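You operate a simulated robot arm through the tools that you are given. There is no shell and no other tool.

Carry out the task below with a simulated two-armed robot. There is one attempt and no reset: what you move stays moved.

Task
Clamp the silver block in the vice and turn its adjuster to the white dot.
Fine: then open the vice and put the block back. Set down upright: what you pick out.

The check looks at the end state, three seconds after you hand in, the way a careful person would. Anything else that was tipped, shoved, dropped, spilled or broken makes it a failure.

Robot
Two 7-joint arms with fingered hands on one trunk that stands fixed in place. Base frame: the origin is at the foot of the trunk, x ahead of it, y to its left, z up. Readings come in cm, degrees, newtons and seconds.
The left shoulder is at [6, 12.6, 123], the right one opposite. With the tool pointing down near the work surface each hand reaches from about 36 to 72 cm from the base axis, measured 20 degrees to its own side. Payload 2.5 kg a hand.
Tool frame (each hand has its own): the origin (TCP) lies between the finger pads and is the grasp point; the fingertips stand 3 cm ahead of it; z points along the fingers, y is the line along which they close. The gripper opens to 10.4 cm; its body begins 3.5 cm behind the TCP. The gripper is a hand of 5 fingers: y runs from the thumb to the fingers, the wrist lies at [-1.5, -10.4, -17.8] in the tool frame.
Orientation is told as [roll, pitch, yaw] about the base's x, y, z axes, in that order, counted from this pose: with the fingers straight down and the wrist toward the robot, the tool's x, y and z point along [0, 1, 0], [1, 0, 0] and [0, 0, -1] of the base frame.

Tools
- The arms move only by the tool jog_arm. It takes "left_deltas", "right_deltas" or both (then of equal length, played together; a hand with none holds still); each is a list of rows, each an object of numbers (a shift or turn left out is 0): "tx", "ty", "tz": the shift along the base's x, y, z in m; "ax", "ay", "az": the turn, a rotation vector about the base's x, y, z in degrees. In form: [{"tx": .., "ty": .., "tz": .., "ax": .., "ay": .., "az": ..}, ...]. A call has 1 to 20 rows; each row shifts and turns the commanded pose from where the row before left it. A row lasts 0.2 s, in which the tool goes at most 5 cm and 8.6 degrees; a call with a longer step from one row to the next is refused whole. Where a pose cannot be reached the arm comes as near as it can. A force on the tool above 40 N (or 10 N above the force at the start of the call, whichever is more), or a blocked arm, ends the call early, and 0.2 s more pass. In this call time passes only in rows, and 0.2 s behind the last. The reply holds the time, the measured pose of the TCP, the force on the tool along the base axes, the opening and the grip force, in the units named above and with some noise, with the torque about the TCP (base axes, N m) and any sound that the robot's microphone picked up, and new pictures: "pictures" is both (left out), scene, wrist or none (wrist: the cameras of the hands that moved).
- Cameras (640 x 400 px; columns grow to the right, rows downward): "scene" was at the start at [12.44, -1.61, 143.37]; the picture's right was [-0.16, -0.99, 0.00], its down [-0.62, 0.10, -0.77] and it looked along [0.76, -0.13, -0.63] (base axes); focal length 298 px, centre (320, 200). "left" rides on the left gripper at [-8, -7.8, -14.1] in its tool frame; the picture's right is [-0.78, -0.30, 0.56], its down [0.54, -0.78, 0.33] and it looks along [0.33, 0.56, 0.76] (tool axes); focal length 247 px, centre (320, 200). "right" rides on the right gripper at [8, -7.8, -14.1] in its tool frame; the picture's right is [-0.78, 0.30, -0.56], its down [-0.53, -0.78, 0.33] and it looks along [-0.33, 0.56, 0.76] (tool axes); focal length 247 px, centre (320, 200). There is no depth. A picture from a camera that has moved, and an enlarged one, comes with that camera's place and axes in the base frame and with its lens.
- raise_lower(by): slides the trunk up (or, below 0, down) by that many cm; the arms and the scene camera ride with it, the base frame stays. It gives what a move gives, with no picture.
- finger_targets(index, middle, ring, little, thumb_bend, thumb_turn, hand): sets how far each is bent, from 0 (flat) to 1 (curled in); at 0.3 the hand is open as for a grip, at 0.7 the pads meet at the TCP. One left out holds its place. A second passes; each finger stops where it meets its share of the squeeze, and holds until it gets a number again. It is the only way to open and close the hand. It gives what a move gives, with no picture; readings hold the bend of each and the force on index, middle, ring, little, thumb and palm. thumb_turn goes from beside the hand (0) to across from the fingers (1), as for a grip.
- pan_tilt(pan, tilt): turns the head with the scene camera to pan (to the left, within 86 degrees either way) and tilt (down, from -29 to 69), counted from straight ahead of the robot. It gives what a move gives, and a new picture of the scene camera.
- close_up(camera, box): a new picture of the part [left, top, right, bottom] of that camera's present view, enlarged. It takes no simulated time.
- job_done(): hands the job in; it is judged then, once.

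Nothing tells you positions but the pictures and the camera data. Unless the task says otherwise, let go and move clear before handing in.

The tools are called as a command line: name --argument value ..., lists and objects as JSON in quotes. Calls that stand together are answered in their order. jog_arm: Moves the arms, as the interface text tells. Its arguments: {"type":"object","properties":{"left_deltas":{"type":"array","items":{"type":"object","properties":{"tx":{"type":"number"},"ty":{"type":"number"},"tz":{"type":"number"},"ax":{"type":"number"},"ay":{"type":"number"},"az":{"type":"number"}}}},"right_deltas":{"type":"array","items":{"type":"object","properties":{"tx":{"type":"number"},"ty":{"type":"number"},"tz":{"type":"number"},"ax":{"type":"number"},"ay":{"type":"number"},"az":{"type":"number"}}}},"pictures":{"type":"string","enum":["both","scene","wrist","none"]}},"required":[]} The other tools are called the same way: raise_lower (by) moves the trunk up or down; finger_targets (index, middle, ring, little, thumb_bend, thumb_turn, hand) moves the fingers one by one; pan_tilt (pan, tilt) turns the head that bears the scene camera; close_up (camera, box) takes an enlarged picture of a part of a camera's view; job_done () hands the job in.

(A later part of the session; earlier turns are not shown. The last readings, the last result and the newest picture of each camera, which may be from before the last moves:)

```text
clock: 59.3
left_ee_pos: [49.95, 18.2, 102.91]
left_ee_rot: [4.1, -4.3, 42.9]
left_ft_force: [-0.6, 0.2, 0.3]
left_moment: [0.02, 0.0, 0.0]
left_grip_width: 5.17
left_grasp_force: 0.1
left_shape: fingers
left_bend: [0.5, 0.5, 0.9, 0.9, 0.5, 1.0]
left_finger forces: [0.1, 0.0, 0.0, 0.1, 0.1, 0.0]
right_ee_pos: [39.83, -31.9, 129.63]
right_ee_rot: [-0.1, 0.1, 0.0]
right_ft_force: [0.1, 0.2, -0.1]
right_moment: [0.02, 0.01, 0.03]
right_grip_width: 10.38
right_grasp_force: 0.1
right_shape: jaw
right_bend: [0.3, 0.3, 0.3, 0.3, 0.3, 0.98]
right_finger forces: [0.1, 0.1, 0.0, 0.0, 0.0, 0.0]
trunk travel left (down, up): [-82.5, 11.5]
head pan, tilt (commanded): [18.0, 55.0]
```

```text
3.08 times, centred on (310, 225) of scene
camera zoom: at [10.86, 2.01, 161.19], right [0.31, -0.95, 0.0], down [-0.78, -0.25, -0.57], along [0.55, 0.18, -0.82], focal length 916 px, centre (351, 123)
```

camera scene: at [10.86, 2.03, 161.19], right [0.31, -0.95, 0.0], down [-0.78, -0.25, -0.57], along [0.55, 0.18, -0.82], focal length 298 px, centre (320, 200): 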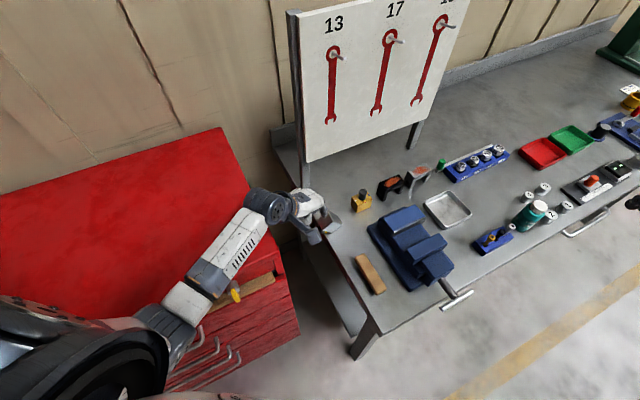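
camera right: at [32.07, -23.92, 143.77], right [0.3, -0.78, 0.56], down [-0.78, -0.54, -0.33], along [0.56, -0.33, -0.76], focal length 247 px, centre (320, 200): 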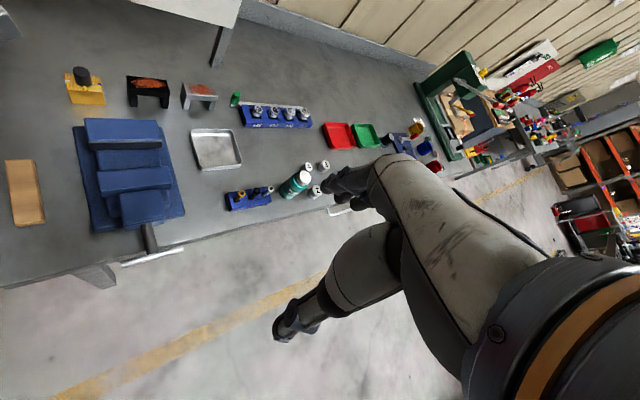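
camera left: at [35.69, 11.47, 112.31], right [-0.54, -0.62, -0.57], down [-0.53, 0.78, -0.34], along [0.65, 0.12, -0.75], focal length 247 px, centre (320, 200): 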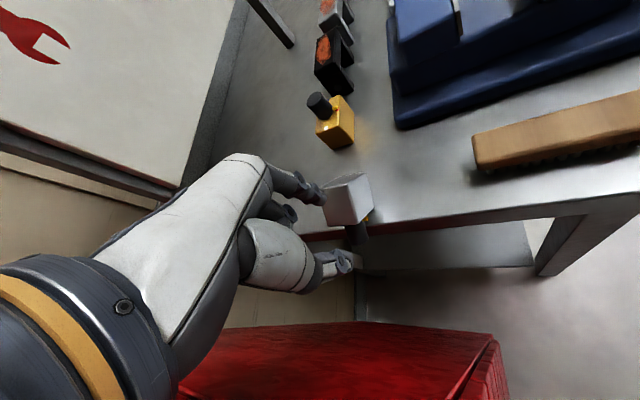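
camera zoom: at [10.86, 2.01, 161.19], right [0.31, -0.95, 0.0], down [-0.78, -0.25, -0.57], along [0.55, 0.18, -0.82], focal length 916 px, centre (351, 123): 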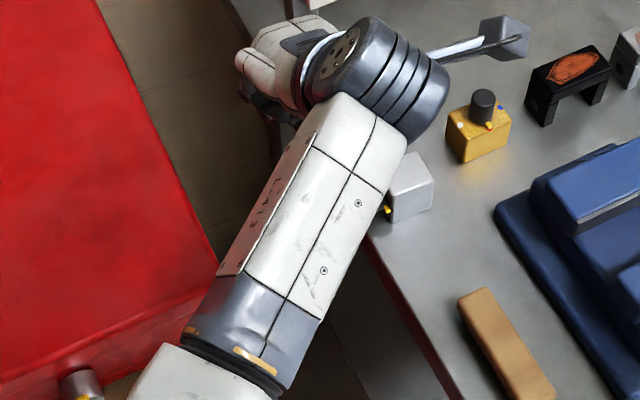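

Left-hand yaw +43° is also out of reach. I'll swivel the block another way by pushing its inner-left side with the index finger at yaw -45°, which is a comfortable pose, so the knob turns to about 100° where a yaw of ~10° works.

jog_arm --left_deltas '[{"tz": 0.015, "ax": -3}, {"tz": 0.01, "ax": -3, "az": -6}, {"az": -8.2}, {"az": -8.2}, {"az": -8.2}, {"az": -8.2, "tx": 0.004, "ty": -0.003}, {"az": -8.2, "tx": 0.006, "ty": -0.005}, {"az": -8.2, "tx": 0.006, "ty": -0.005}, {"az": -8.2, "tx": 0.006, "ty": -0.005}, {"az": -8.2, "tx": 0.006, "ty": -0.005}, {"az": -8.2, "tx": 0.006, "ty": -0.005}, {"az": -8.2}]' --pictures "none"

finger_targets --hand "left" --index 0.4 --middle 1.0 --ring 1.0 --little 1.0 --thumb_bend 0.3

close_up --camera "left" --box '[240, 120, 440, 280]'

close_up --camera "scene" --box '[250, 130, 400, 260]'

```text
clock: 61.9
left_ee_pos: [53.42, 15.14, 105.3]
left_ee_rot: [-0.3, -0.2, -45.1]
left_ft_force: [0.0, 0.2, 0.3]
left_moment: [0.02, 0.01, 0.05]
left_grip_width: 5.19
left_grasp_force: 0.0
left_shape: fingers
left_bend: [0.5, 0.5, 0.9, 0.9, 0.5, 1.0]
left_finger forces: [0.0, 0.0, 0.0, 0.1, 0.0, 0.0]
right_ee_pos: [39.87, -31.9, 129.61]
right_ee_rot: [0.1, 0.0, 0.0]
right_ft_force: [0.7, -0.6, 0.3]
right_moment: [0.03, -0.01, 0.01]
right_grip_width: 10.38
right_grasp_force: 0.1
right_shape: jaw
right_bend: [0.3, 0.3, 0.3, 0.3, 0.3, 0.98]
right_finger forces: [0.0, 0.1, 0.1, 0.0, 0.1, 0.0]
trunk travel left (down, up): [-82.5, 11.5]
head pan, tilt (commanded): [18.0, 55.0]
```

```text
clock: 62.9
left_ee_pos: [53.49, 15.2, 105.3]
left_ee_rot: [-0.4, -0.2, -44.8]
left_ft_force: [0.0, 0.4, 0.0]
left_moment: [-0.03, 0.0, 0.01]
left_grip_width: 8.99
left_grasp_force: 0.0
left_shape: fingers
left_bend: [0.4, 1.0, 1.0, 1.0, 0.3, 0.98]
left_finger forces: [0.0, 0.0, 0.0, 0.0, 0.1, 0.0]
right_ee_pos: [39.9, -31.79, 129.53]
right_ee_rot: [0.0, 0.0, 0.1]
right_ft_force: [0.5, 0.1, 0.4]
right_moment: [-0.01, 0.0, 0.01]
right_grip_width: 10.38
right_grasp_force: 0.1
right_shape: jaw
right_bend: [0.3, 0.3, 0.3, 0.3, 0.3, 0.98]
right_finger forces: [0.1, 0.1, 0.0, 0.1, 0.1, 0.1]
trunk travel left (down, up): [-82.5, 11.5]
head pan, tilt (commanded): [18.0, 55.0]
```

```text
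2.50 times, centred on (340, 200) of left
camera zoom: at [42.33, 15.3, 119.59], right [-0.76, -0.34, -0.55], down [-0.17, 0.92, -0.34], along [0.63, -0.16, -0.76], focal length 617 px, centre (270, 200)
```

zoom: 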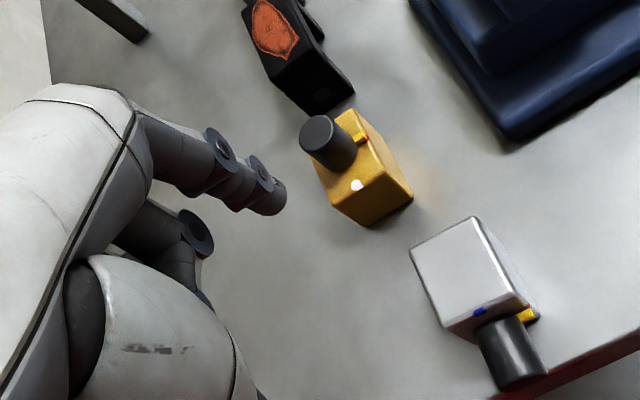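

```text
3.08 times, centred on (325, 195) of scene
camera zoom: at [10.86, 2.01, 161.19], right [0.31, -0.95, 0.0], down [-0.78, -0.25, -0.57], along [0.55, 0.18, -0.82], focal length 916 px, centre (305, 215)
```

zoom: 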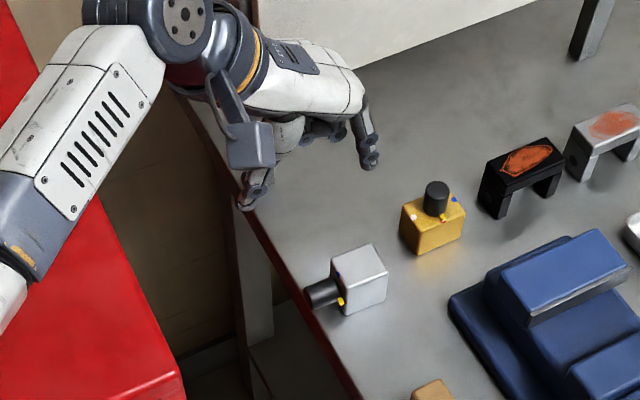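

The finger is above the block's inner-left side. I'll lower it beside the block to mid-height.

jog_arm --left_deltas '[{"tz": -0.03}, {"tz": -0.03}, {"tz": -0.03}, {"tz": -0.03}]' --pictures "none"

close_up --camera "left" --box '[240, 120, 440, 280]'

close_up --camera "scene" --box '[280, 160, 380, 250]'

```text
clock: 63.9
left_ee_pos: [53.54, 15.31, 93.44]
left_ee_rot: [-0.2, -0.2, -45.0]
left_ft_force: [-0.2, 0.2, 0.2]
left_moment: [0.02, 0.02, 0.0]
left_grip_width: 9.02
left_grasp_force: 0.1
left_shape: fingers
left_bend: [0.4, 1.0, 1.0, 1.0, 0.3, 0.98]
left_finger forces: [0.1, 0.1, 0.0, 0.0, 0.1, 0.0]
right_ee_pos: [39.85, -31.93, 129.55]
right_ee_rot: [0.0, 0.2, 0.0]
right_ft_force: [0.1, 0.4, 0.6]
right_moment: [0.02, -0.02, -0.01]
right_grip_width: 10.38
right_grasp_force: 0.0
right_shape: jaw
right_bend: [0.3, 0.3, 0.3, 0.3, 0.3, 0.98]
right_finger forces: [0.0, 0.0, 0.0, 0.1, 0.0, 0.1]
trunk travel left (down, up): [-82.5, 11.5]
head pan, tilt (commanded): [18.0, 55.0]
```

```text
2.50 times, centred on (340, 200) of left
camera zoom: at [42.41, 15.25, 107.61], right [-0.76, -0.34, -0.55], down [-0.17, 0.93, -0.34], along [0.63, -0.16, -0.76], focal length 617 px, centre (270, 200)
```

zoom: 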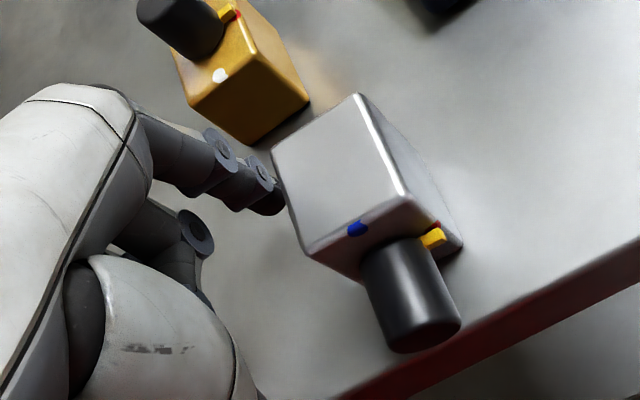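

```text
4.44 times, centred on (330, 205) of scene
camera zoom: at [10.9, 1.98, 161.19], right [0.31, -0.95, 0.0], down [-0.78, -0.25, -0.57], along [0.55, 0.18, -0.82], focal length 1324 px, centre (276, 178)
```

zoom: 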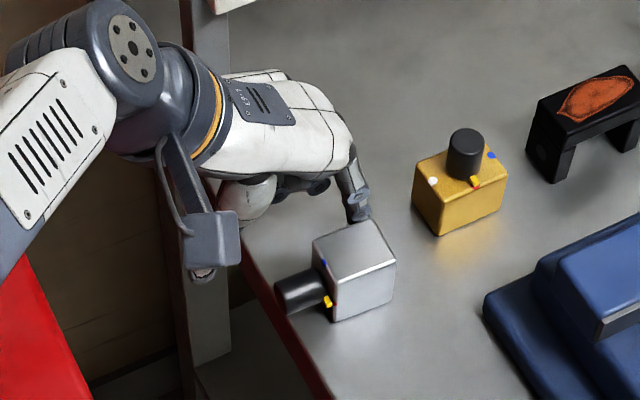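

The finger is in place beside the inner-left corner. I'll push it toward the lower right in small steps to swivel the block.

jog_arm --left_deltas '[{"tx": -0.0037, "ty": -0.0033}, {"tx": -0.0037, "ty": -0.0033}, {"tx": -0.0037, "ty": -0.0033}, {"tx": -0.0037, "ty": -0.0033}]' --pictures "none"

close_up --camera "left" --box '[240, 120, 440, 280]'

close_up --camera "scene" --box '[280, 160, 380, 250]'

```text
clock: 64.9
left_ee_pos: [51.91, 13.95, 93.38]
left_ee_rot: [-0.4, -0.3, -45.0]
left_ft_force: [1.2, 0.2, -0.6]
left_moment: [0.0, 0.01, 0.05]
left_grip_width: 9.08
left_grasp_force: 0.5
left_shape: fingers
left_bend: [0.4, 1.0, 1.0, 1.0, 0.3, 0.98]
left_finger forces: [0.8, 0.0, 0.0, 0.0, 0.0, 0.1]
right_ee_pos: [39.87, -31.89, 129.44]
right_ee_rot: [0.0, 0.2, -0.1]
right_ft_force: [-0.3, -0.5, -0.2]
right_moment: [0.01, 0.01, -0.01]
right_grip_width: 10.34
right_grasp_force: 0.1
right_shape: jaw
right_bend: [0.3, 0.3, 0.3, 0.3, 0.3, 0.98]
right_finger forces: [0.0, 0.0, 0.0, 0.0, 0.0, 0.0]
trunk travel left (down, up): [-82.5, 11.5]
head pan, tilt (commanded): [18.0, 55.0]
```

```text
2.50 times, centred on (340, 200) of left
camera zoom: at [40.86, 13.99, 107.64], right [-0.76, -0.34, -0.55], down [-0.17, 0.92, -0.34], along [0.63, -0.16, -0.76], focal length 617 px, centre (270, 200)
```

zoom: 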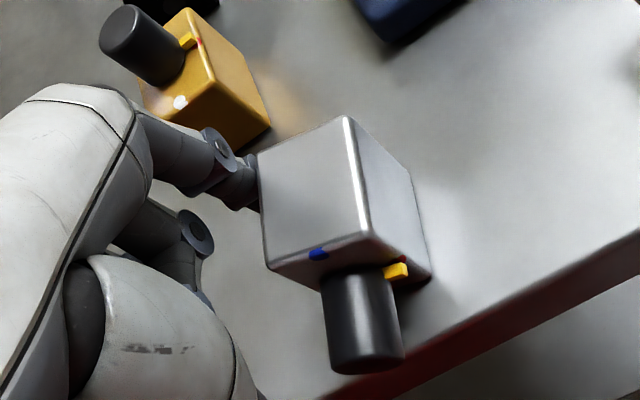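

```text
4.44 times, centred on (330, 205) of scene
camera zoom: at [10.86, 2.01, 161.19], right [0.31, -0.95, 0.0], down [-0.78, -0.25, -0.57], along [0.55, 0.18, -0.82], focal length 1324 px, centre (276, 178)
```

zoom: 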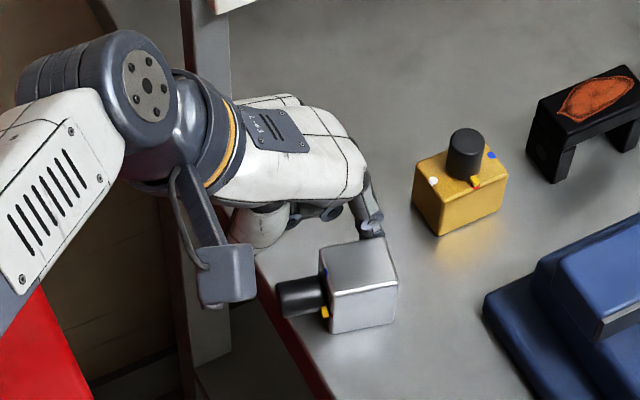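

It's swivelling as planned, and the knob is now at about 120°. I'll keep pushing.

jog_arm --left_deltas '[{"tx": -0.0043, "ty": -0.003}, {"tx": -0.0043, "ty": -0.003}, {"tx": -0.0043, "ty": -0.003}, {"tx": -0.0043, "ty": -0.003}]' --pictures "none"

close_up --camera "left" --box '[240, 120, 440, 280]'

close_up --camera "scene" --box '[280, 160, 380, 250]'

```text
clock: 65.9
left_ee_pos: [50.32, 12.82, 93.3]
left_ee_rot: [-0.5, -0.2, -44.9]
left_ft_force: [0.8, 0.3, 0.2]
left_moment: [0.02, 0.01, 0.01]
left_grip_width: 9.1
left_grasp_force: 0.4
left_shape: fingers
left_bend: [0.4, 1.0, 1.0, 1.0, 0.3, 0.98]
left_finger forces: [1.0, 0.0, 0.0, 0.1, 0.0, 0.1]
right_ee_pos: [39.75, -32.01, 129.49]
right_ee_rot: [0.0, 0.0, 0.0]
right_ft_force: [0.7, -0.1, 0.8]
right_moment: [-0.01, -0.02, 0.03]
right_grip_width: 10.36
right_grasp_force: 0.0
right_shape: jaw
right_bend: [0.3, 0.3, 0.3, 0.3, 0.3, 0.98]
right_finger forces: [0.0, 0.1, 0.0, 0.1, 0.0, 0.1]
trunk travel left (down, up): [-82.5, 11.5]
head pan, tilt (commanded): [18.0, 55.0]
```

```text
2.50 times, centred on (340, 200) of left
camera zoom: at [39.15, 12.81, 107.65], right [-0.76, -0.34, -0.55], down [-0.17, 0.92, -0.34], along [0.63, -0.16, -0.76], focal length 617 px, centre (270, 200)
```

zoom: 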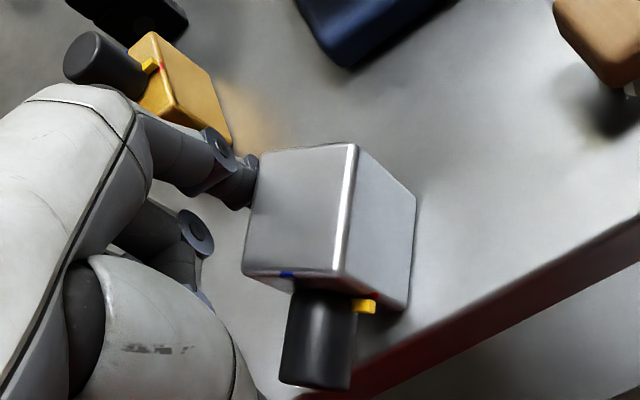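

```text
4.44 times, centred on (330, 205) of scene
camera zoom: at [10.86, 2.01, 161.19], right [0.31, -0.95, 0.0], down [-0.78, -0.25, -0.57], along [0.55, 0.18, -0.82], focal length 1324 px, centre (276, 178)
```

zoom: 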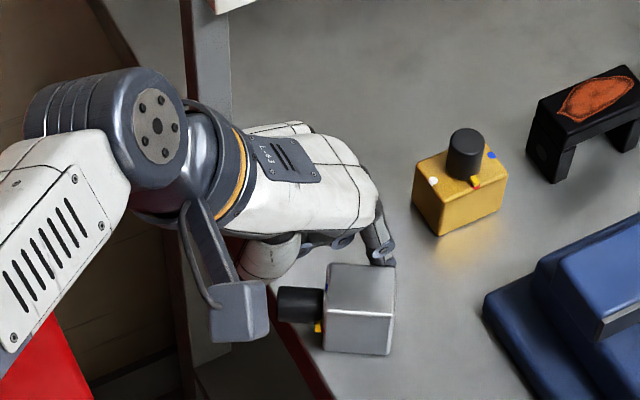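

The knob is now at about 103°, so a hand yaw of ~13° will align. I'll raise, rotate the hand to that yaw over the knob and prepare the pinch.

jog_arm --left_deltas '[{"tx": 0.004, "ty": 0.003, "tz": 0.03}, {"tz": 0.04}, {"tz": 0.02, "az": 7.3}, {"az": 7.3, "tx": -0.002}, {"az": 7.3, "tx": -0.002}, {"az": 7.3, "tx": -0.002}, {"az": 7.3, "tx": -0.002}, {"az": 7.3, "tx": -0.002}, {"az": 7.3, "tx": -0.002}, {"az": 7.4}]' --pictures "none"

finger_targets --hand "left" --index 0.5 --middle 0.5 --ring 1.0 --little 1.0 --thumb_bend 0.5 --thumb_turn 1.0

close_up --camera "left" --box '[240, 140, 440, 300]'

close_up --camera "scene" --box '[250, 140, 400, 260]'

```text
clock: 68.1
left_ee_pos: [49.41, 13.02, 102.3]
left_ee_rot: [-0.3, -0.2, 13.7]
left_ft_force: [-0.4, 0.3, -0.4]
left_moment: [0.0, 0.0, -0.02]
left_grip_width: 9.05
left_grasp_force: 0.0
left_shape: fingers
left_bend: [0.4, 1.0, 1.0, 1.0, 0.3, 0.98]
left_finger forces: [0.1, 0.0, 0.0, 0.1, 0.0, 0.0]
right_ee_pos: [39.83, -32.02, 129.54]
right_ee_rot: [0.0, 0.2, 0.0]
right_ft_force: [-0.1, 0.6, -0.2]
right_moment: [0.02, -0.02, -0.02]
right_grip_width: 10.38
right_grasp_force: 0.1
right_shape: jaw
right_bend: [0.3, 0.3, 0.3, 0.3, 0.3, 0.98]
right_finger forces: [0.1, 0.1, 0.1, 0.0, 0.1, 0.1]
trunk travel left (down, up): [-82.5, 11.5]
head pan, tilt (commanded): [18.0, 55.0]
```

```text
clock: 69.1
left_ee_pos: [49.52, 13.1, 102.38]
left_ee_rot: [-0.4, -0.2, 13.7]
left_ft_force: [-0.3, -0.4, -0.8]
left_moment: [0.02, -0.02, -0.02]
left_grip_width: 5.26
left_grasp_force: 0.1
left_shape: fingers
left_bend: [0.5, 0.5, 1.0, 1.0, 0.5, 1.0]
left_finger forces: [0.0, 0.0, 0.1, 0.0, 0.0, 0.0]
right_ee_pos: [39.91, -31.74, 129.46]
right_ee_rot: [0.0, 0.1, 0.0]
right_ft_force: [0.6, -0.5, -0.4]
right_moment: [0.01, -0.02, -0.02]
right_grip_width: 10.37
right_grasp_force: 0.1
right_shape: jaw
right_bend: [0.3, 0.3, 0.3, 0.3, 0.3, 0.98]
right_finger forces: [0.0, 0.0, 0.0, 0.0, 0.1, 0.0]
trunk travel left (down, up): [-82.5, 11.5]
head pan, tilt (commanded): [18.0, 55.0]
```

```text
2.50 times, centred on (340, 220) of left
camera zoom: at [43.73, 3.65, 116.64], right [-0.1, -0.83, -0.55], down [-0.88, 0.34, -0.34], along [0.47, 0.45, -0.76], focal length 617 px, centre (270, 150)
```

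zoom: 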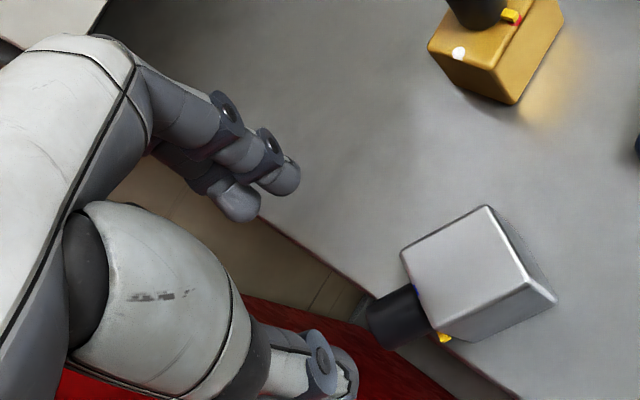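

```text
3.33 times, centred on (325, 200) of scene
camera zoom: at [10.86, 2.01, 161.19], right [0.31, -0.95, 0.0], down [-0.78, -0.25, -0.57], along [0.55, 0.18, -0.82], focal length 993 px, centre (303, 200)
```

zoom: 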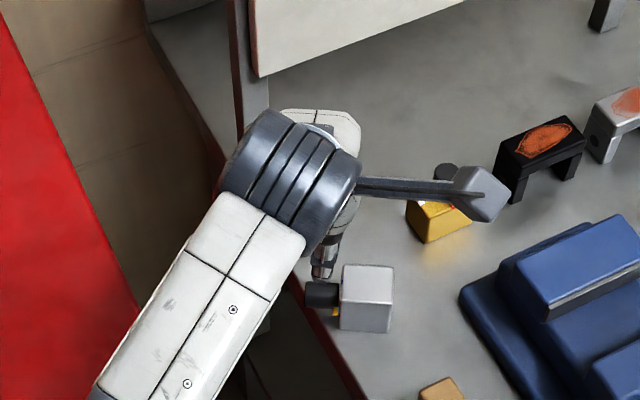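

The TCP is almost right above the knob. I'll shift slightly outward along the knob so the index clears the block face, and then descend to straddle it.

jog_arm --left_deltas '[{"tx": -0.005, "ty": 0.0075, "tz": -0.03, "az": 1.3}, {"tz": -0.03}, {"tz": -0.02}]' --pictures "none"

close_up --camera "left" --box '[240, 140, 440, 300]'

close_up --camera "scene" --box '[280, 170, 380, 260]'

```text
clock: 69.9
left_ee_pos: [48.85, 13.77, 94.48]
left_ee_rot: [-0.3, -0.2, 15.0]
left_ft_force: [-0.3, -0.5, -0.8]
left_moment: [0.02, -0.03, 0.02]
left_grip_width: 5.23
left_grasp_force: 0.0
left_shape: fingers
left_bend: [0.5, 0.5, 1.0, 1.0, 0.5, 1.0]
left_finger forces: [0.0, 0.0, 0.1, 0.0, 0.0, 0.0]
right_ee_pos: [39.9, -31.99, 129.53]
right_ee_rot: [0.0, 0.2, 0.0]
right_ft_force: [0.5, 0.3, 0.6]
right_moment: [0.0, -0.01, 0.0]
right_grip_width: 10.37
right_grasp_force: 0.1
right_shape: jaw
right_bend: [0.3, 0.3, 0.3, 0.3, 0.3, 0.98]
right_finger forces: [0.0, 0.0, 0.0, 0.0, 0.1, 0.0]
trunk travel left (down, up): [-82.5, 11.5]
head pan, tilt (commanded): [18.0, 55.0]
```

```text
2.50 times, centred on (340, 220) of left
camera zoom: at [43.44, 4.32, 108.64], right [-0.08, -0.83, -0.55], down [-0.89, 0.32, -0.34], along [0.46, 0.46, -0.76], focal length 617 px, centre (270, 150)
```

zoom: 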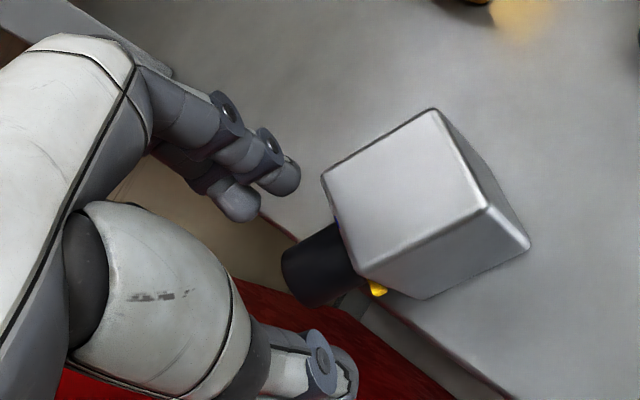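

```text
4.44 times, centred on (330, 215) of scene
camera zoom: at [10.86, 2.02, 161.19], right [0.31, -0.95, 0.0], down [-0.78, -0.25, -0.57], along [0.55, 0.18, -0.82], focal length 1324 px, centre (276, 133)
```

zoom: 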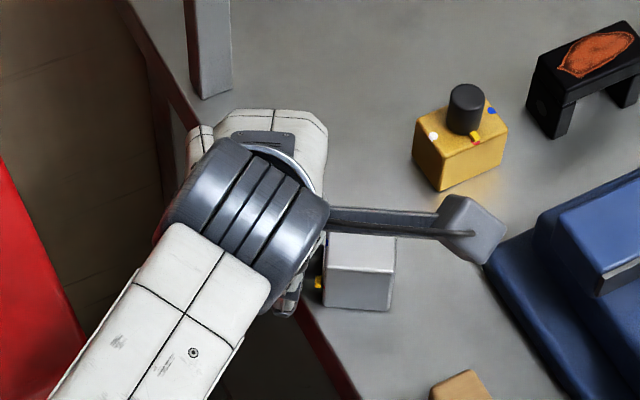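

The knob is centred between the fingers and thumb. I'll descend the last 2.4 cm and close on it.

jog_arm --left_deltas '[{"tz": -0.012}, {"tz": -0.012}]' --pictures "none"

finger_targets --hand "left" --index 0.72 --middle 0.72 --thumb_bend 0.72

close_up --camera "left" --box '[240, 140, 440, 300]'

```text
clock: 70.5
left_ee_pos: [48.88, 13.74, 91.99]
left_ee_rot: [-0.3, -0.2, 14.9]
left_ft_force: [0.5, -0.2, -0.1]
left_moment: [-0.02, -0.02, 0.02]
left_grip_width: 5.26
left_grasp_force: 0.1
left_shape: fingers
left_bend: [0.5, 0.5, 1.0, 1.0, 0.5, 1.0]
left_finger forces: [0.0, 0.0, 0.0, 0.1, 0.1, 0.0]
right_ee_pos: [39.93, -31.86, 129.52]
right_ee_rot: [0.0, 0.2, 0.0]
right_ft_force: [0.1, 0.1, 0.2]
right_moment: [0.05, -0.02, -0.01]
right_grip_width: 10.34
right_grasp_force: 0.1
right_shape: jaw
right_bend: [0.3, 0.3, 0.3, 0.3, 0.3, 0.98]
right_finger forces: [0.0, 0.0, 0.0, 0.0, 0.0, 0.0]
trunk travel left (down, up): [-82.5, 11.5]
head pan, tilt (commanded): [18.0, 55.0]
```

```text
clock: 71.5
left_ee_pos: [49.0, 13.71, 91.96]
left_ee_rot: [-0.4, -0.3, 14.9]
left_ft_force: [0.5, -0.3, 0.1]
left_moment: [0.02, -0.02, 0.01]
left_grip_width: 1.16
left_grasp_force: 8.4
left_shape: fingers
left_bend: [0.71, 0.71, 1.0, 1.0, 0.66, 1.0]
left_finger forces: [6.4, 2.9, 0.1, 0.0, 7.2, 0.0]
right_ee_pos: [39.88, -31.93, 129.57]
right_ee_rot: [0.0, 0.0, -0.1]
right_ft_force: [0.4, 1.0, 0.0]
right_moment: [0.0, 0.03, 0.01]
right_grip_width: 10.38
right_grasp_force: 0.0
right_shape: jaw
right_bend: [0.3, 0.3, 0.3, 0.3, 0.3, 0.98]
right_finger forces: [0.0, 0.0, 0.1, 0.1, 0.0, 0.0]
trunk travel left (down, up): [-82.5, 11.5]
head pan, tilt (commanded): [18.0, 55.0]
```

```text
2.50 times, centred on (340, 220) of left
camera zoom: at [43.43, 4.26, 106.24], right [-0.08, -0.83, -0.55], down [-0.89, 0.32, -0.34], along [0.46, 0.46, -0.76], focal length 617 px, centre (270, 150)
```

zoom: 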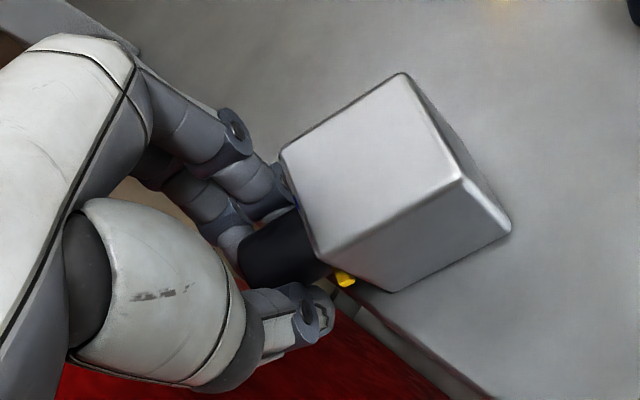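

The knob is firmly pinched across its sides. I'll squeeze a bit more and lift along an arc so the block pivots up on its inner edge.

finger_targets --hand "left" --index 0.8 --middle 0.8 --thumb_bend 0.8

jog_arm --left_deltas '[{"tx": 0.001, "ty": -0.004, "tz": 0.007}, {"tx": 0.001, "ty": -0.004, "tz": 0.007}]' --pictures "none"

close_up --camera "left" --box '[240, 120, 440, 280]'

close_up --camera "scene" --box '[290, 180, 370, 250]'

```text
clock: 72.5
left_ee_pos: [48.98, 13.67, 91.81]
left_ee_rot: [-0.4, -0.2, 14.9]
left_ft_force: [-1.3, -0.2, -1.3]
left_moment: [0.02, 0.01, 0.0]
left_grip_width: 0.32
left_grasp_force: 11.3
left_shape: fingers
left_bend: [0.73, 0.8, 1.0, 1.0, 0.73, 1.0]
left_finger forces: [9.3, 2.2, 0.0, 0.0, 11.3, 0.0]
right_ee_pos: [39.86, -31.97, 129.51]
right_ee_rot: [0.0, 0.1, 0.0]
right_ft_force: [-0.4, 0.2, -0.1]
right_moment: [0.02, -0.03, 0.04]
right_grip_width: 10.37
right_grasp_force: 0.0
right_shape: jaw
right_bend: [0.3, 0.3, 0.3, 0.3, 0.3, 0.98]
right_finger forces: [0.0, 0.0, 0.0, 0.0, 0.0, 0.0]
trunk travel left (down, up): [-82.5, 11.5]
head pan, tilt (commanded): [18.0, 55.0]
```

```text
clock: 73.1
left_ee_pos: [49.05, 12.9, 93.39]
left_ee_rot: [-0.4, -0.3, 14.9]
left_ft_force: [0.4, -0.2, -1.1]
left_moment: [0.0, 0.02, -0.03]
left_grip_width: 0.0
left_grasp_force: 5.5
left_shape: fingers
left_bend: [0.73, 0.8, 1.0, 1.0, 0.75, 1.0]
left_finger forces: [3.8, 0.0, 0.0, 0.0, 7.8, 0.0]
right_ee_pos: [39.82, -31.91, 129.52]
right_ee_rot: [0.1, 0.1, 0.1]
right_ft_force: [-1.1, -0.1, -0.4]
right_moment: [0.03, 0.0, -0.03]
right_grip_width: 10.34
right_grasp_force: 0.0
right_shape: jaw
right_bend: [0.3, 0.3, 0.3, 0.3, 0.3, 0.98]
right_finger forces: [0.1, 0.0, 0.0, 0.0, 0.0, 0.0]
trunk travel left (down, up): [-82.5, 11.5]
head pan, tilt (commanded): [18.0, 55.0]
```

```text
2.50 times, centred on (340, 200) of left
camera zoom: at [43.62, 3.4, 107.68], right [-0.08, -0.83, -0.55], down [-0.89, 0.32, -0.34], along [0.46, 0.46, -0.76], focal length 617 px, centre (270, 200)
```

zoom: 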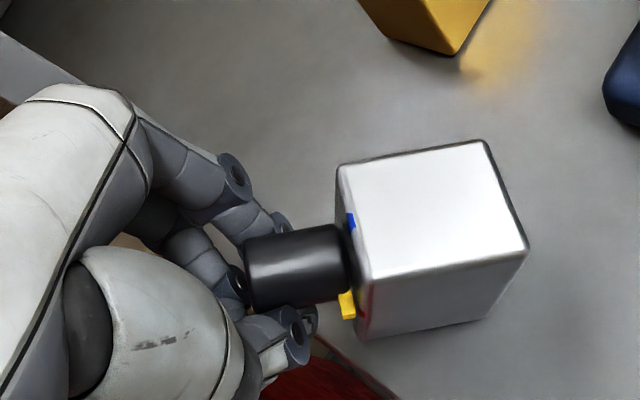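

```text
5.71 times, centred on (330, 215) of scene
camera zoom: at [10.86, 1.99, 161.19], right [0.31, -0.95, 0.0], down [-0.78, -0.25, -0.57], along [0.55, 0.18, -0.82], focal length 1702 px, centre (263, 114)
```

zoom: 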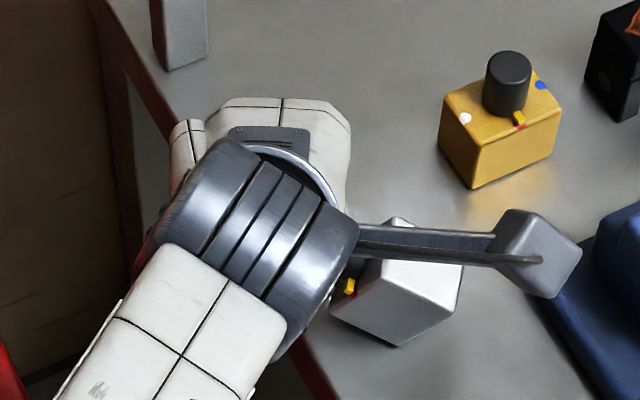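

The fingertips have closed beneath the knob and are lifting it, so the block is tilting up as wanted. I'll continue along the arc.

jog_arm --left_deltas '[{"tx": 0.0012, "ty": -0.005, "tz": 0.006}, {"tx": 0.0014, "ty": -0.0055, "tz": 0.006}]' --pictures "none"

close_up --camera "left" --box '[240, 120, 440, 280]'

close_up --camera "right" --box '[0, 20, 100, 120]'

```text
clock: 73.7
left_ee_pos: [49.4, 12.79, 94.43]
left_ee_rot: [0.4, -0.3, 15.0]
left_ft_force: [0.2, 0.3, 0.3]
left_moment: [-0.02, -0.01, -0.03]
left_grip_width: 0.02
left_grasp_force: 0.0
left_shape: fingers
left_bend: [0.73, 0.8, 1.0, 1.0, 0.75, 1.0]
left_finger forces: [0.1, 0.0, 0.0, 0.0, 0.0, 0.0]
right_ee_pos: [39.93, -31.83, 129.56]
right_ee_rot: [0.0, 0.0, -0.1]
right_ft_force: [0.0, -1.0, 0.4]
right_moment: [0.0, 0.0, 0.0]
right_grip_width: 10.36
right_grasp_force: 0.1
right_shape: jaw
right_bend: [0.3, 0.3, 0.3, 0.3, 0.3, 0.98]
right_finger forces: [0.1, 0.0, 0.0, 0.0, 0.0, 0.1]
trunk travel left (down, up): [-82.5, 11.5]
head pan, tilt (commanded): [18.0, 55.0]
```

```text
2.50 times, centred on (340, 200) of left
camera zoom: at [43.89, 3.02, 108.59], right [-0.08, -0.82, -0.56], down [-0.89, 0.32, -0.33], along [0.45, 0.47, -0.76], focal length 617 px, centre (270, 200)
```

zoom: 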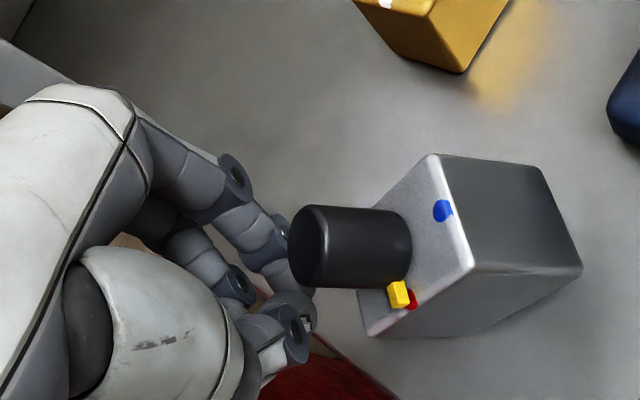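

```text
4.00 times, centred on (50, 70) of right
camera zoom: at [32.05, -23.82, 143.78], right [0.3, -0.78, 0.56], down [-0.78, -0.53, -0.33], along [0.55, -0.33, -0.76], focal length 988 px, centre (1400, 720)
```

zoom: 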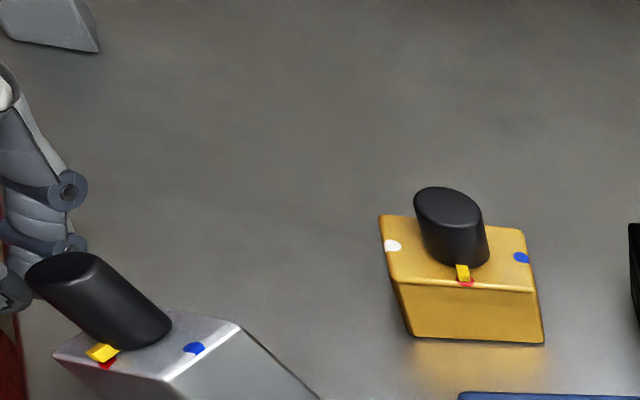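

The block seems to be tipping past its balance point with no finger contact now. I'll let a moment pass and look again.

pan_tilt --pan 18 --tilt 54

close_up --camera "left" --box '[240, 120, 440, 280]'

close_up --camera "right" --box '[0, 20, 100, 120]'

```text
clock: 74.3
left_ee_pos: [49.48, 12.77, 94.56]
left_ee_rot: [0.3, -0.4, 14.9]
left_ft_force: [-0.2, 0.0, 0.2]
left_moment: [-0.02, -0.04, -0.02]
left_grip_width: 0.0
left_grasp_force: 0.1
left_shape: fingers
left_bend: [0.73, 0.8, 1.0, 1.0, 0.75, 1.0]
left_finger forces: [0.0, 0.1, 0.1, 0.0, 0.1, 0.0]
right_ee_pos: [39.91, -31.83, 129.5]
right_ee_rot: [0.0, 0.1, 0.0]
right_ft_force: [0.3, -0.5, 0.0]
right_moment: [0.01, -0.01, 0.0]
right_grip_width: 10.38
right_grasp_force: 0.1
right_shape: jaw
right_bend: [0.3, 0.3, 0.3, 0.3, 0.3, 0.98]
right_finger forces: [0.0, 0.1, 0.0, 0.0, 0.0, 0.0]
trunk travel left (down, up): [-82.5, 11.5]
head pan, tilt (commanded): [18.0, 54.0]
camera scene: at [10.96, 2.04, 161.32], right [0.31, -0.95, 0.0], down [-0.77, -0.25, -0.59], along [0.56, 0.18, -0.81], focal length 298 px, centre (320, 200)
```

scene: 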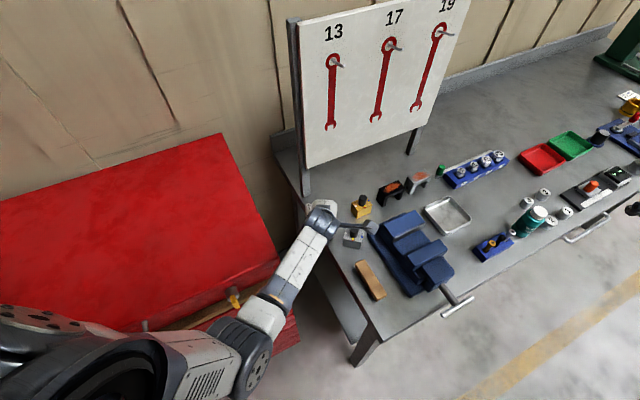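

```text
2.50 times, centred on (340, 200) of left
camera zoom: at [43.96, 2.98, 108.65], right [-0.08, -0.82, -0.56], down [-0.89, 0.32, -0.33], along [0.45, 0.47, -0.76], focal length 617 px, centre (270, 200)
```

zoom: 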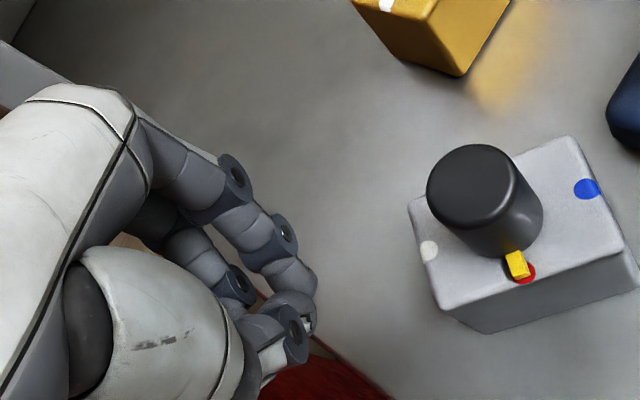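

```text
4.00 times, centred on (50, 70) of right
camera zoom: at [32.06, -23.84, 143.77], right [0.3, -0.78, 0.56], down [-0.78, -0.53, -0.33], along [0.55, -0.33, -0.76], focal length 988 px, centre (1400, 720)
```

zoom: 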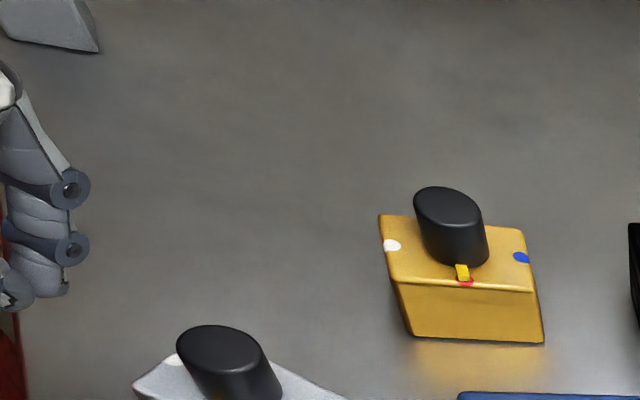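

The block is standing upright again at about (50.6,5.7), with the pointer still on red. I'll raise the hand and turn it to grip the block's body by its short ends this time, which is a much firmer grasp.

jog_arm --left_deltas '[{"ty": 0.003, "tz": 0.03}, {"tz": 0.04}, {"tz": 0.04}, {"az": -7.7}, {"az": -7.7}, {"az": -7.7}, {"az": -7.7, "ty": -0.006}, {"az": -7.7, "ty": -0.006}, {"az": -7.7, "ty": -0.006}, {"az": -7.7, "ty": -0.006}, {"az": -7.7, "ty": -0.006}, {"az": -7.7, "ty": -0.006}, {"az": -7.7, "ty": -0.006}, {"az": -7.7, "ty": -0.006}, {"az": -7.7, "ty": -0.006}, {"az": -7.6, "tx": 0.01, "ty": -0.006}]' --pictures "both"

finger_targets --hand "left" --index 0.35 --middle 0.35 --ring 1.0 --little 1.0 --thumb_bend 0.35 --thumb_turn 1.0

close_up --camera "left" --box '[240, 140, 440, 300]'

close_up --camera "scene" --box '[300, 180, 420, 280]'

```text
clock: 77.7
left_ee_pos: [50.41, 6.14, 105.57]
left_ee_rot: [-0.4, -0.1, -85.4]
left_ft_force: [-0.6, 0.3, -0.7]
left_moment: [0.02, 0.03, -0.02]
left_grip_width: 0.0
left_grasp_force: 0.0
left_shape: fingers
left_bend: [0.73, 0.8, 1.0, 1.0, 0.75, 1.0]
left_finger forces: [0.0, 0.0, 0.1, 0.0, 0.0, 0.0]
right_ee_pos: [40.0, -31.95, 129.46]
right_ee_rot: [0.1, 0.0, 0.0]
right_ft_force: [0.5, -0.1, 0.1]
right_moment: [0.06, 0.02, -0.02]
right_grip_width: 10.39
right_grasp_force: 0.1
right_shape: jaw
right_bend: [0.3, 0.3, 0.3, 0.3, 0.3, 0.98]
right_finger forces: [0.0, 0.0, 0.1, 0.0, 0.1, 0.0]
trunk travel left (down, up): [-82.5, 11.5]
head pan, tilt (commanded): [18.0, 54.0]
camera scene: at [11.01, 2.0, 161.31], right [0.31, -0.95, 0.0], down [-0.77, -0.25, -0.59], along [0.56, 0.18, -0.81], focal length 298 px, centre (320, 200)
camera left: at [41.94, 13.46, 119.83], right [-0.8, 0.23, -0.55], down [0.47, 0.82, -0.34], along [0.37, -0.53, -0.76], focal length 247 px, centre (320, 200)
```

scene: 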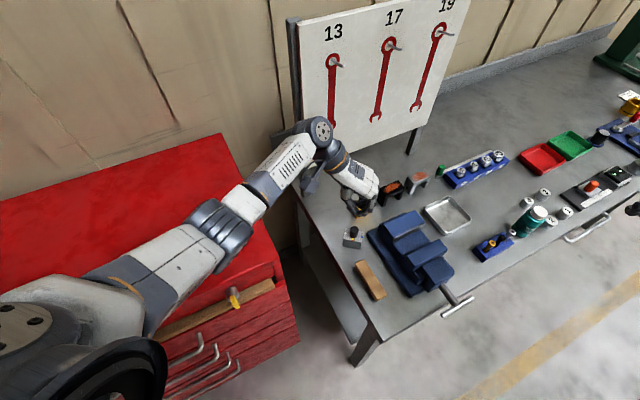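
left: 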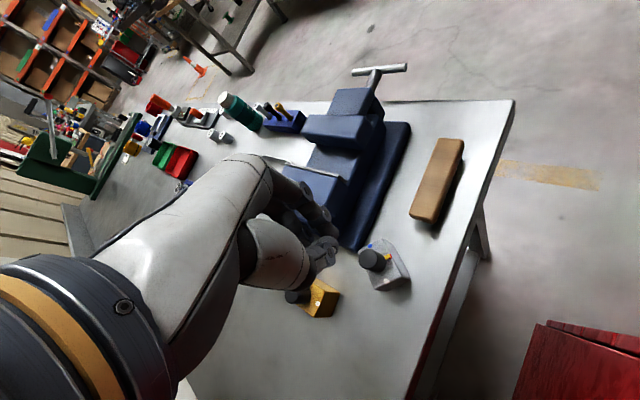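

```text
clock: 78.7
left_ee_pos: [50.54, 6.25, 105.56]
left_ee_rot: [-0.4, -0.1, -85.1]
left_ft_force: [0.0, 0.0, -0.6]
left_moment: [-0.03, 0.03, -0.01]
left_grip_width: 9.0
left_grasp_force: 0.1
left_shape: fingers
left_bend: [0.35, 0.35, 1.0, 1.0, 0.35, 0.98]
left_finger forces: [0.0, 0.1, 0.0, 0.0, 0.0, 0.1]
right_ee_pos: [39.81, -31.87, 129.51]
right_ee_rot: [0.0, 0.1, 0.1]
right_ft_force: [-0.6, -0.3, 0.7]
right_moment: [-0.01, 0.0, 0.01]
right_grip_width: 10.37
right_grasp_force: 0.0
right_shape: jaw
right_bend: [0.3, 0.3, 0.3, 0.3, 0.3, 0.98]
right_finger forces: [0.1, 0.1, 0.0, 0.0, 0.0, 0.0]
trunk travel left (down, up): [-82.5, 11.5]
head pan, tilt (commanded): [18.0, 54.0]
```

```text
2.50 times, centred on (340, 220) of left
camera zoom: at [41.88, 13.48, 119.85], right [-0.8, 0.23, -0.55], down [0.46, 0.82, -0.34], along [0.37, -0.53, -0.76], focal length 617 px, centre (270, 150)
```

zoom: 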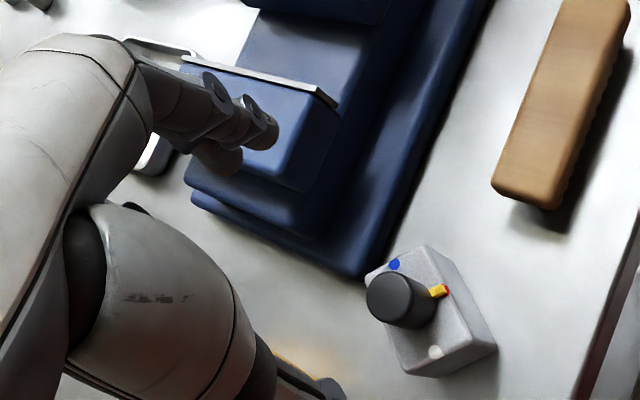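

```text
4.00 times, centred on (360, 230) of scene
camera zoom: at [10.95, 2.04, 161.32], right [0.31, -0.95, 0.0], down [-0.77, -0.25, -0.59], along [0.56, 0.18, -0.81], focal length 1191 px, centre (160, 80)
```

zoom: 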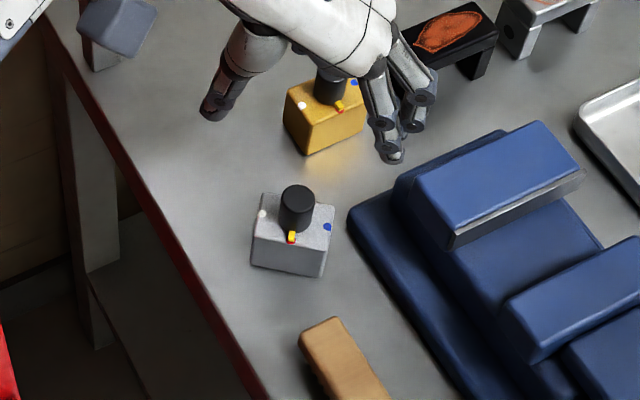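

Both views agree the block centre is (50.75,5.65), with the white–blue axis at -85°, matching the hand yaw. I'll pre-shape the fingers with less opening on the vice side and descend to just above the block.

finger_targets --hand "left" --index 0.5 --middle 0.5 --thumb_bend 0.4

jog_arm --left_deltas '[{"tx": 0.002, "ty": -0.007, "tz": -0.03}, {"tz": -0.03}, {"tz": -0.005}]' --pictures "none"

close_up --camera "left" --box '[240, 140, 440, 300]'

close_up --camera "scene" --box '[320, 190, 400, 260]'

```text
clock: 79.7
left_ee_pos: [50.41, 6.35, 105.57]
left_ee_rot: [-0.4, -0.2, -85.1]
left_ft_force: [-0.9, -0.5, 0.6]
left_moment: [0.01, 0.02, 0.01]
left_grip_width: 6.58
left_grasp_force: 0.0
left_shape: fingers
left_bend: [0.5, 0.5, 1.0, 1.0, 0.4, 0.99]
left_finger forces: [0.0, 0.0, 0.0, 0.1, 0.0, 0.1]
right_ee_pos: [39.92, -32.04, 129.6]
right_ee_rot: [0.0, 0.0, 0.0]
right_ft_force: [-1.4, 0.5, 0.7]
right_moment: [-0.03, -0.02, 0.03]
right_grip_width: 10.35
right_grasp_force: 0.1
right_shape: jaw
right_bend: [0.3, 0.3, 0.3, 0.3, 0.3, 0.98]
right_finger forces: [0.0, 0.0, 0.0, 0.0, 0.0, 0.0]
trunk travel left (down, up): [-82.5, 11.5]
head pan, tilt (commanded): [18.0, 54.0]
```

```text
clock: 80.5
left_ee_pos: [50.55, 5.54, 99.0]
left_ee_rot: [-0.5, -0.1, -85.2]
left_ft_force: [-0.1, -0.4, -0.7]
left_moment: [-0.01, -0.01, 0.01]
left_grip_width: 6.52
left_grasp_force: 0.0
left_shape: fingers
left_bend: [0.5, 0.5, 1.0, 1.0, 0.4, 0.99]
left_finger forces: [0.0, 0.0, 0.1, 0.0, 0.0, 0.1]
right_ee_pos: [39.84, -31.91, 129.51]
right_ee_rot: [0.0, 0.1, 0.0]
right_ft_force: [0.9, -0.2, 0.5]
right_moment: [0.02, 0.01, 0.0]
right_grip_width: 10.37
right_grasp_force: 0.1
right_shape: jaw
right_bend: [0.3, 0.3, 0.3, 0.3, 0.3, 0.98]
right_finger forces: [0.0, 0.0, 0.0, 0.1, 0.0, 0.0]
trunk travel left (down, up): [-82.5, 11.5]
head pan, tilt (commanded): [18.0, 54.0]
```

```text
2.50 times, centred on (340, 220) of left
camera zoom: at [42.07, 12.78, 113.3], right [-0.8, 0.23, -0.55], down [0.47, 0.82, -0.34], along [0.38, -0.53, -0.76], focal length 617 px, centre (270, 150)
```

zoom: 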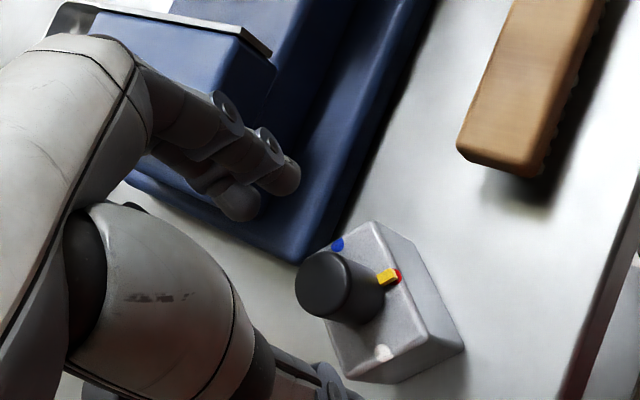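

```text
5.71 times, centred on (360, 225) of scene
camera zoom: at [10.95, 2.03, 161.32], right [0.31, -0.95, 0.0], down [-0.77, -0.25, -0.59], along [0.56, 0.18, -0.81], focal length 1702 px, centre (91, 57)
```

zoom: 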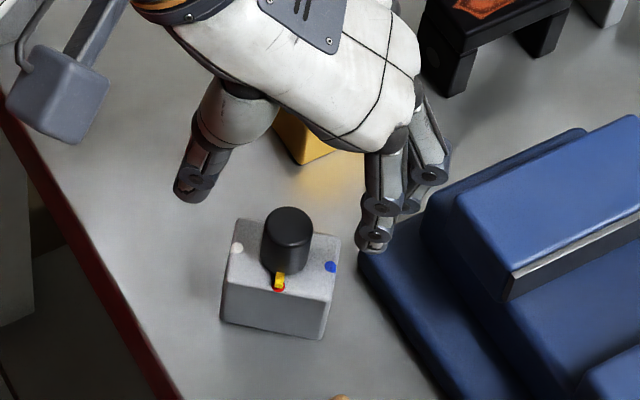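

The hand is aligned within 3 mm. I'll shift slightly away from the vice base and descend around the block.

jog_arm --left_deltas '[{"tx": -0.002, "ty": 0.002, "tz": -0.02}, {"tz": -0.02}, {"tz": -0.017}]' --pictures "none"

close_up --camera "left" --box '[240, 140, 440, 300]'

close_up --camera "scene" --box '[320, 190, 400, 260]'

```text
clock: 81.3
left_ee_pos: [49.09, 5.65, 95.11]
left_ee_rot: [-0.2, -0.2, -85.2]
left_ft_force: [0.5, -0.2, 0.5]
left_moment: [0.01, 0.02, 0.01]
left_grip_width: 6.53
left_grasp_force: 0.1
left_shape: fingers
left_bend: [0.5, 0.5, 1.0, 1.0, 0.4, 0.99]
left_finger forces: [0.1, 0.0, 0.0, 0.0, 0.0, 0.0]
left hand out of reach, approached as far as the arm can: row 2, 3
right_ee_pos: [39.89, -31.85, 129.5]
right_ee_rot: [0.0, 0.1, 0.0]
right_ft_force: [0.0, 0.5, 0.5]
right_moment: [0.0, -0.02, -0.03]
right_grip_width: 10.39
right_grasp_force: 0.1
right_shape: jaw
right_bend: [0.3, 0.3, 0.3, 0.3, 0.3, 0.98]
right_finger forces: [0.0, 0.0, 0.0, 0.0, 0.0, 0.0]
trunk travel left (down, up): [-82.5, 11.5]
head pan, tilt (commanded): [18.0, 54.0]
```

```text
2.50 times, centred on (340, 220) of left
camera zoom: at [40.49, 12.86, 109.38], right [-0.8, 0.23, -0.55], down [0.47, 0.82, -0.34], along [0.38, -0.53, -0.76], focal length 617 px, centre (270, 150)
```

zoom: 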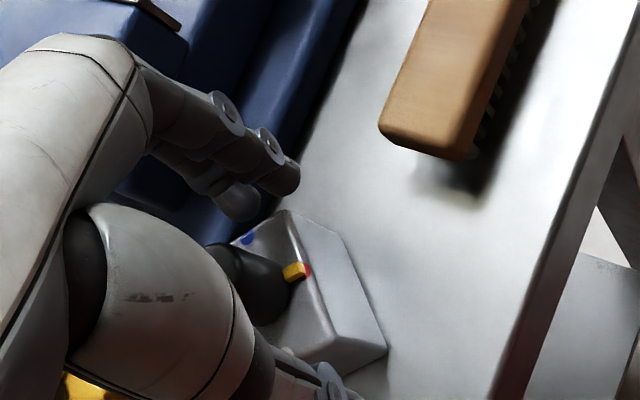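

```text
5.71 times, centred on (360, 225) of scene
camera zoom: at [10.96, 2.04, 161.32], right [0.31, -0.95, 0.0], down [-0.77, -0.25, -0.59], along [0.56, 0.18, -0.81], focal length 1702 px, centre (91, 57)
```

zoom: 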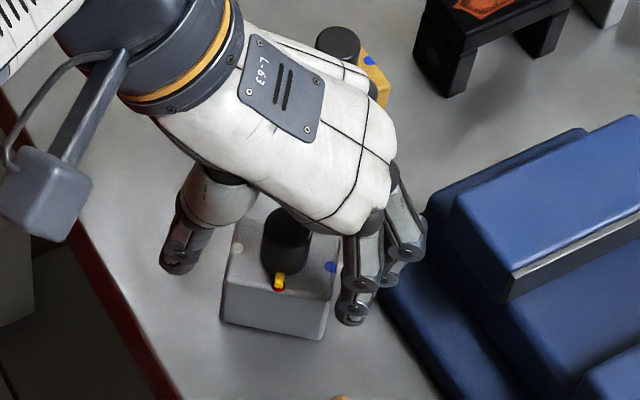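

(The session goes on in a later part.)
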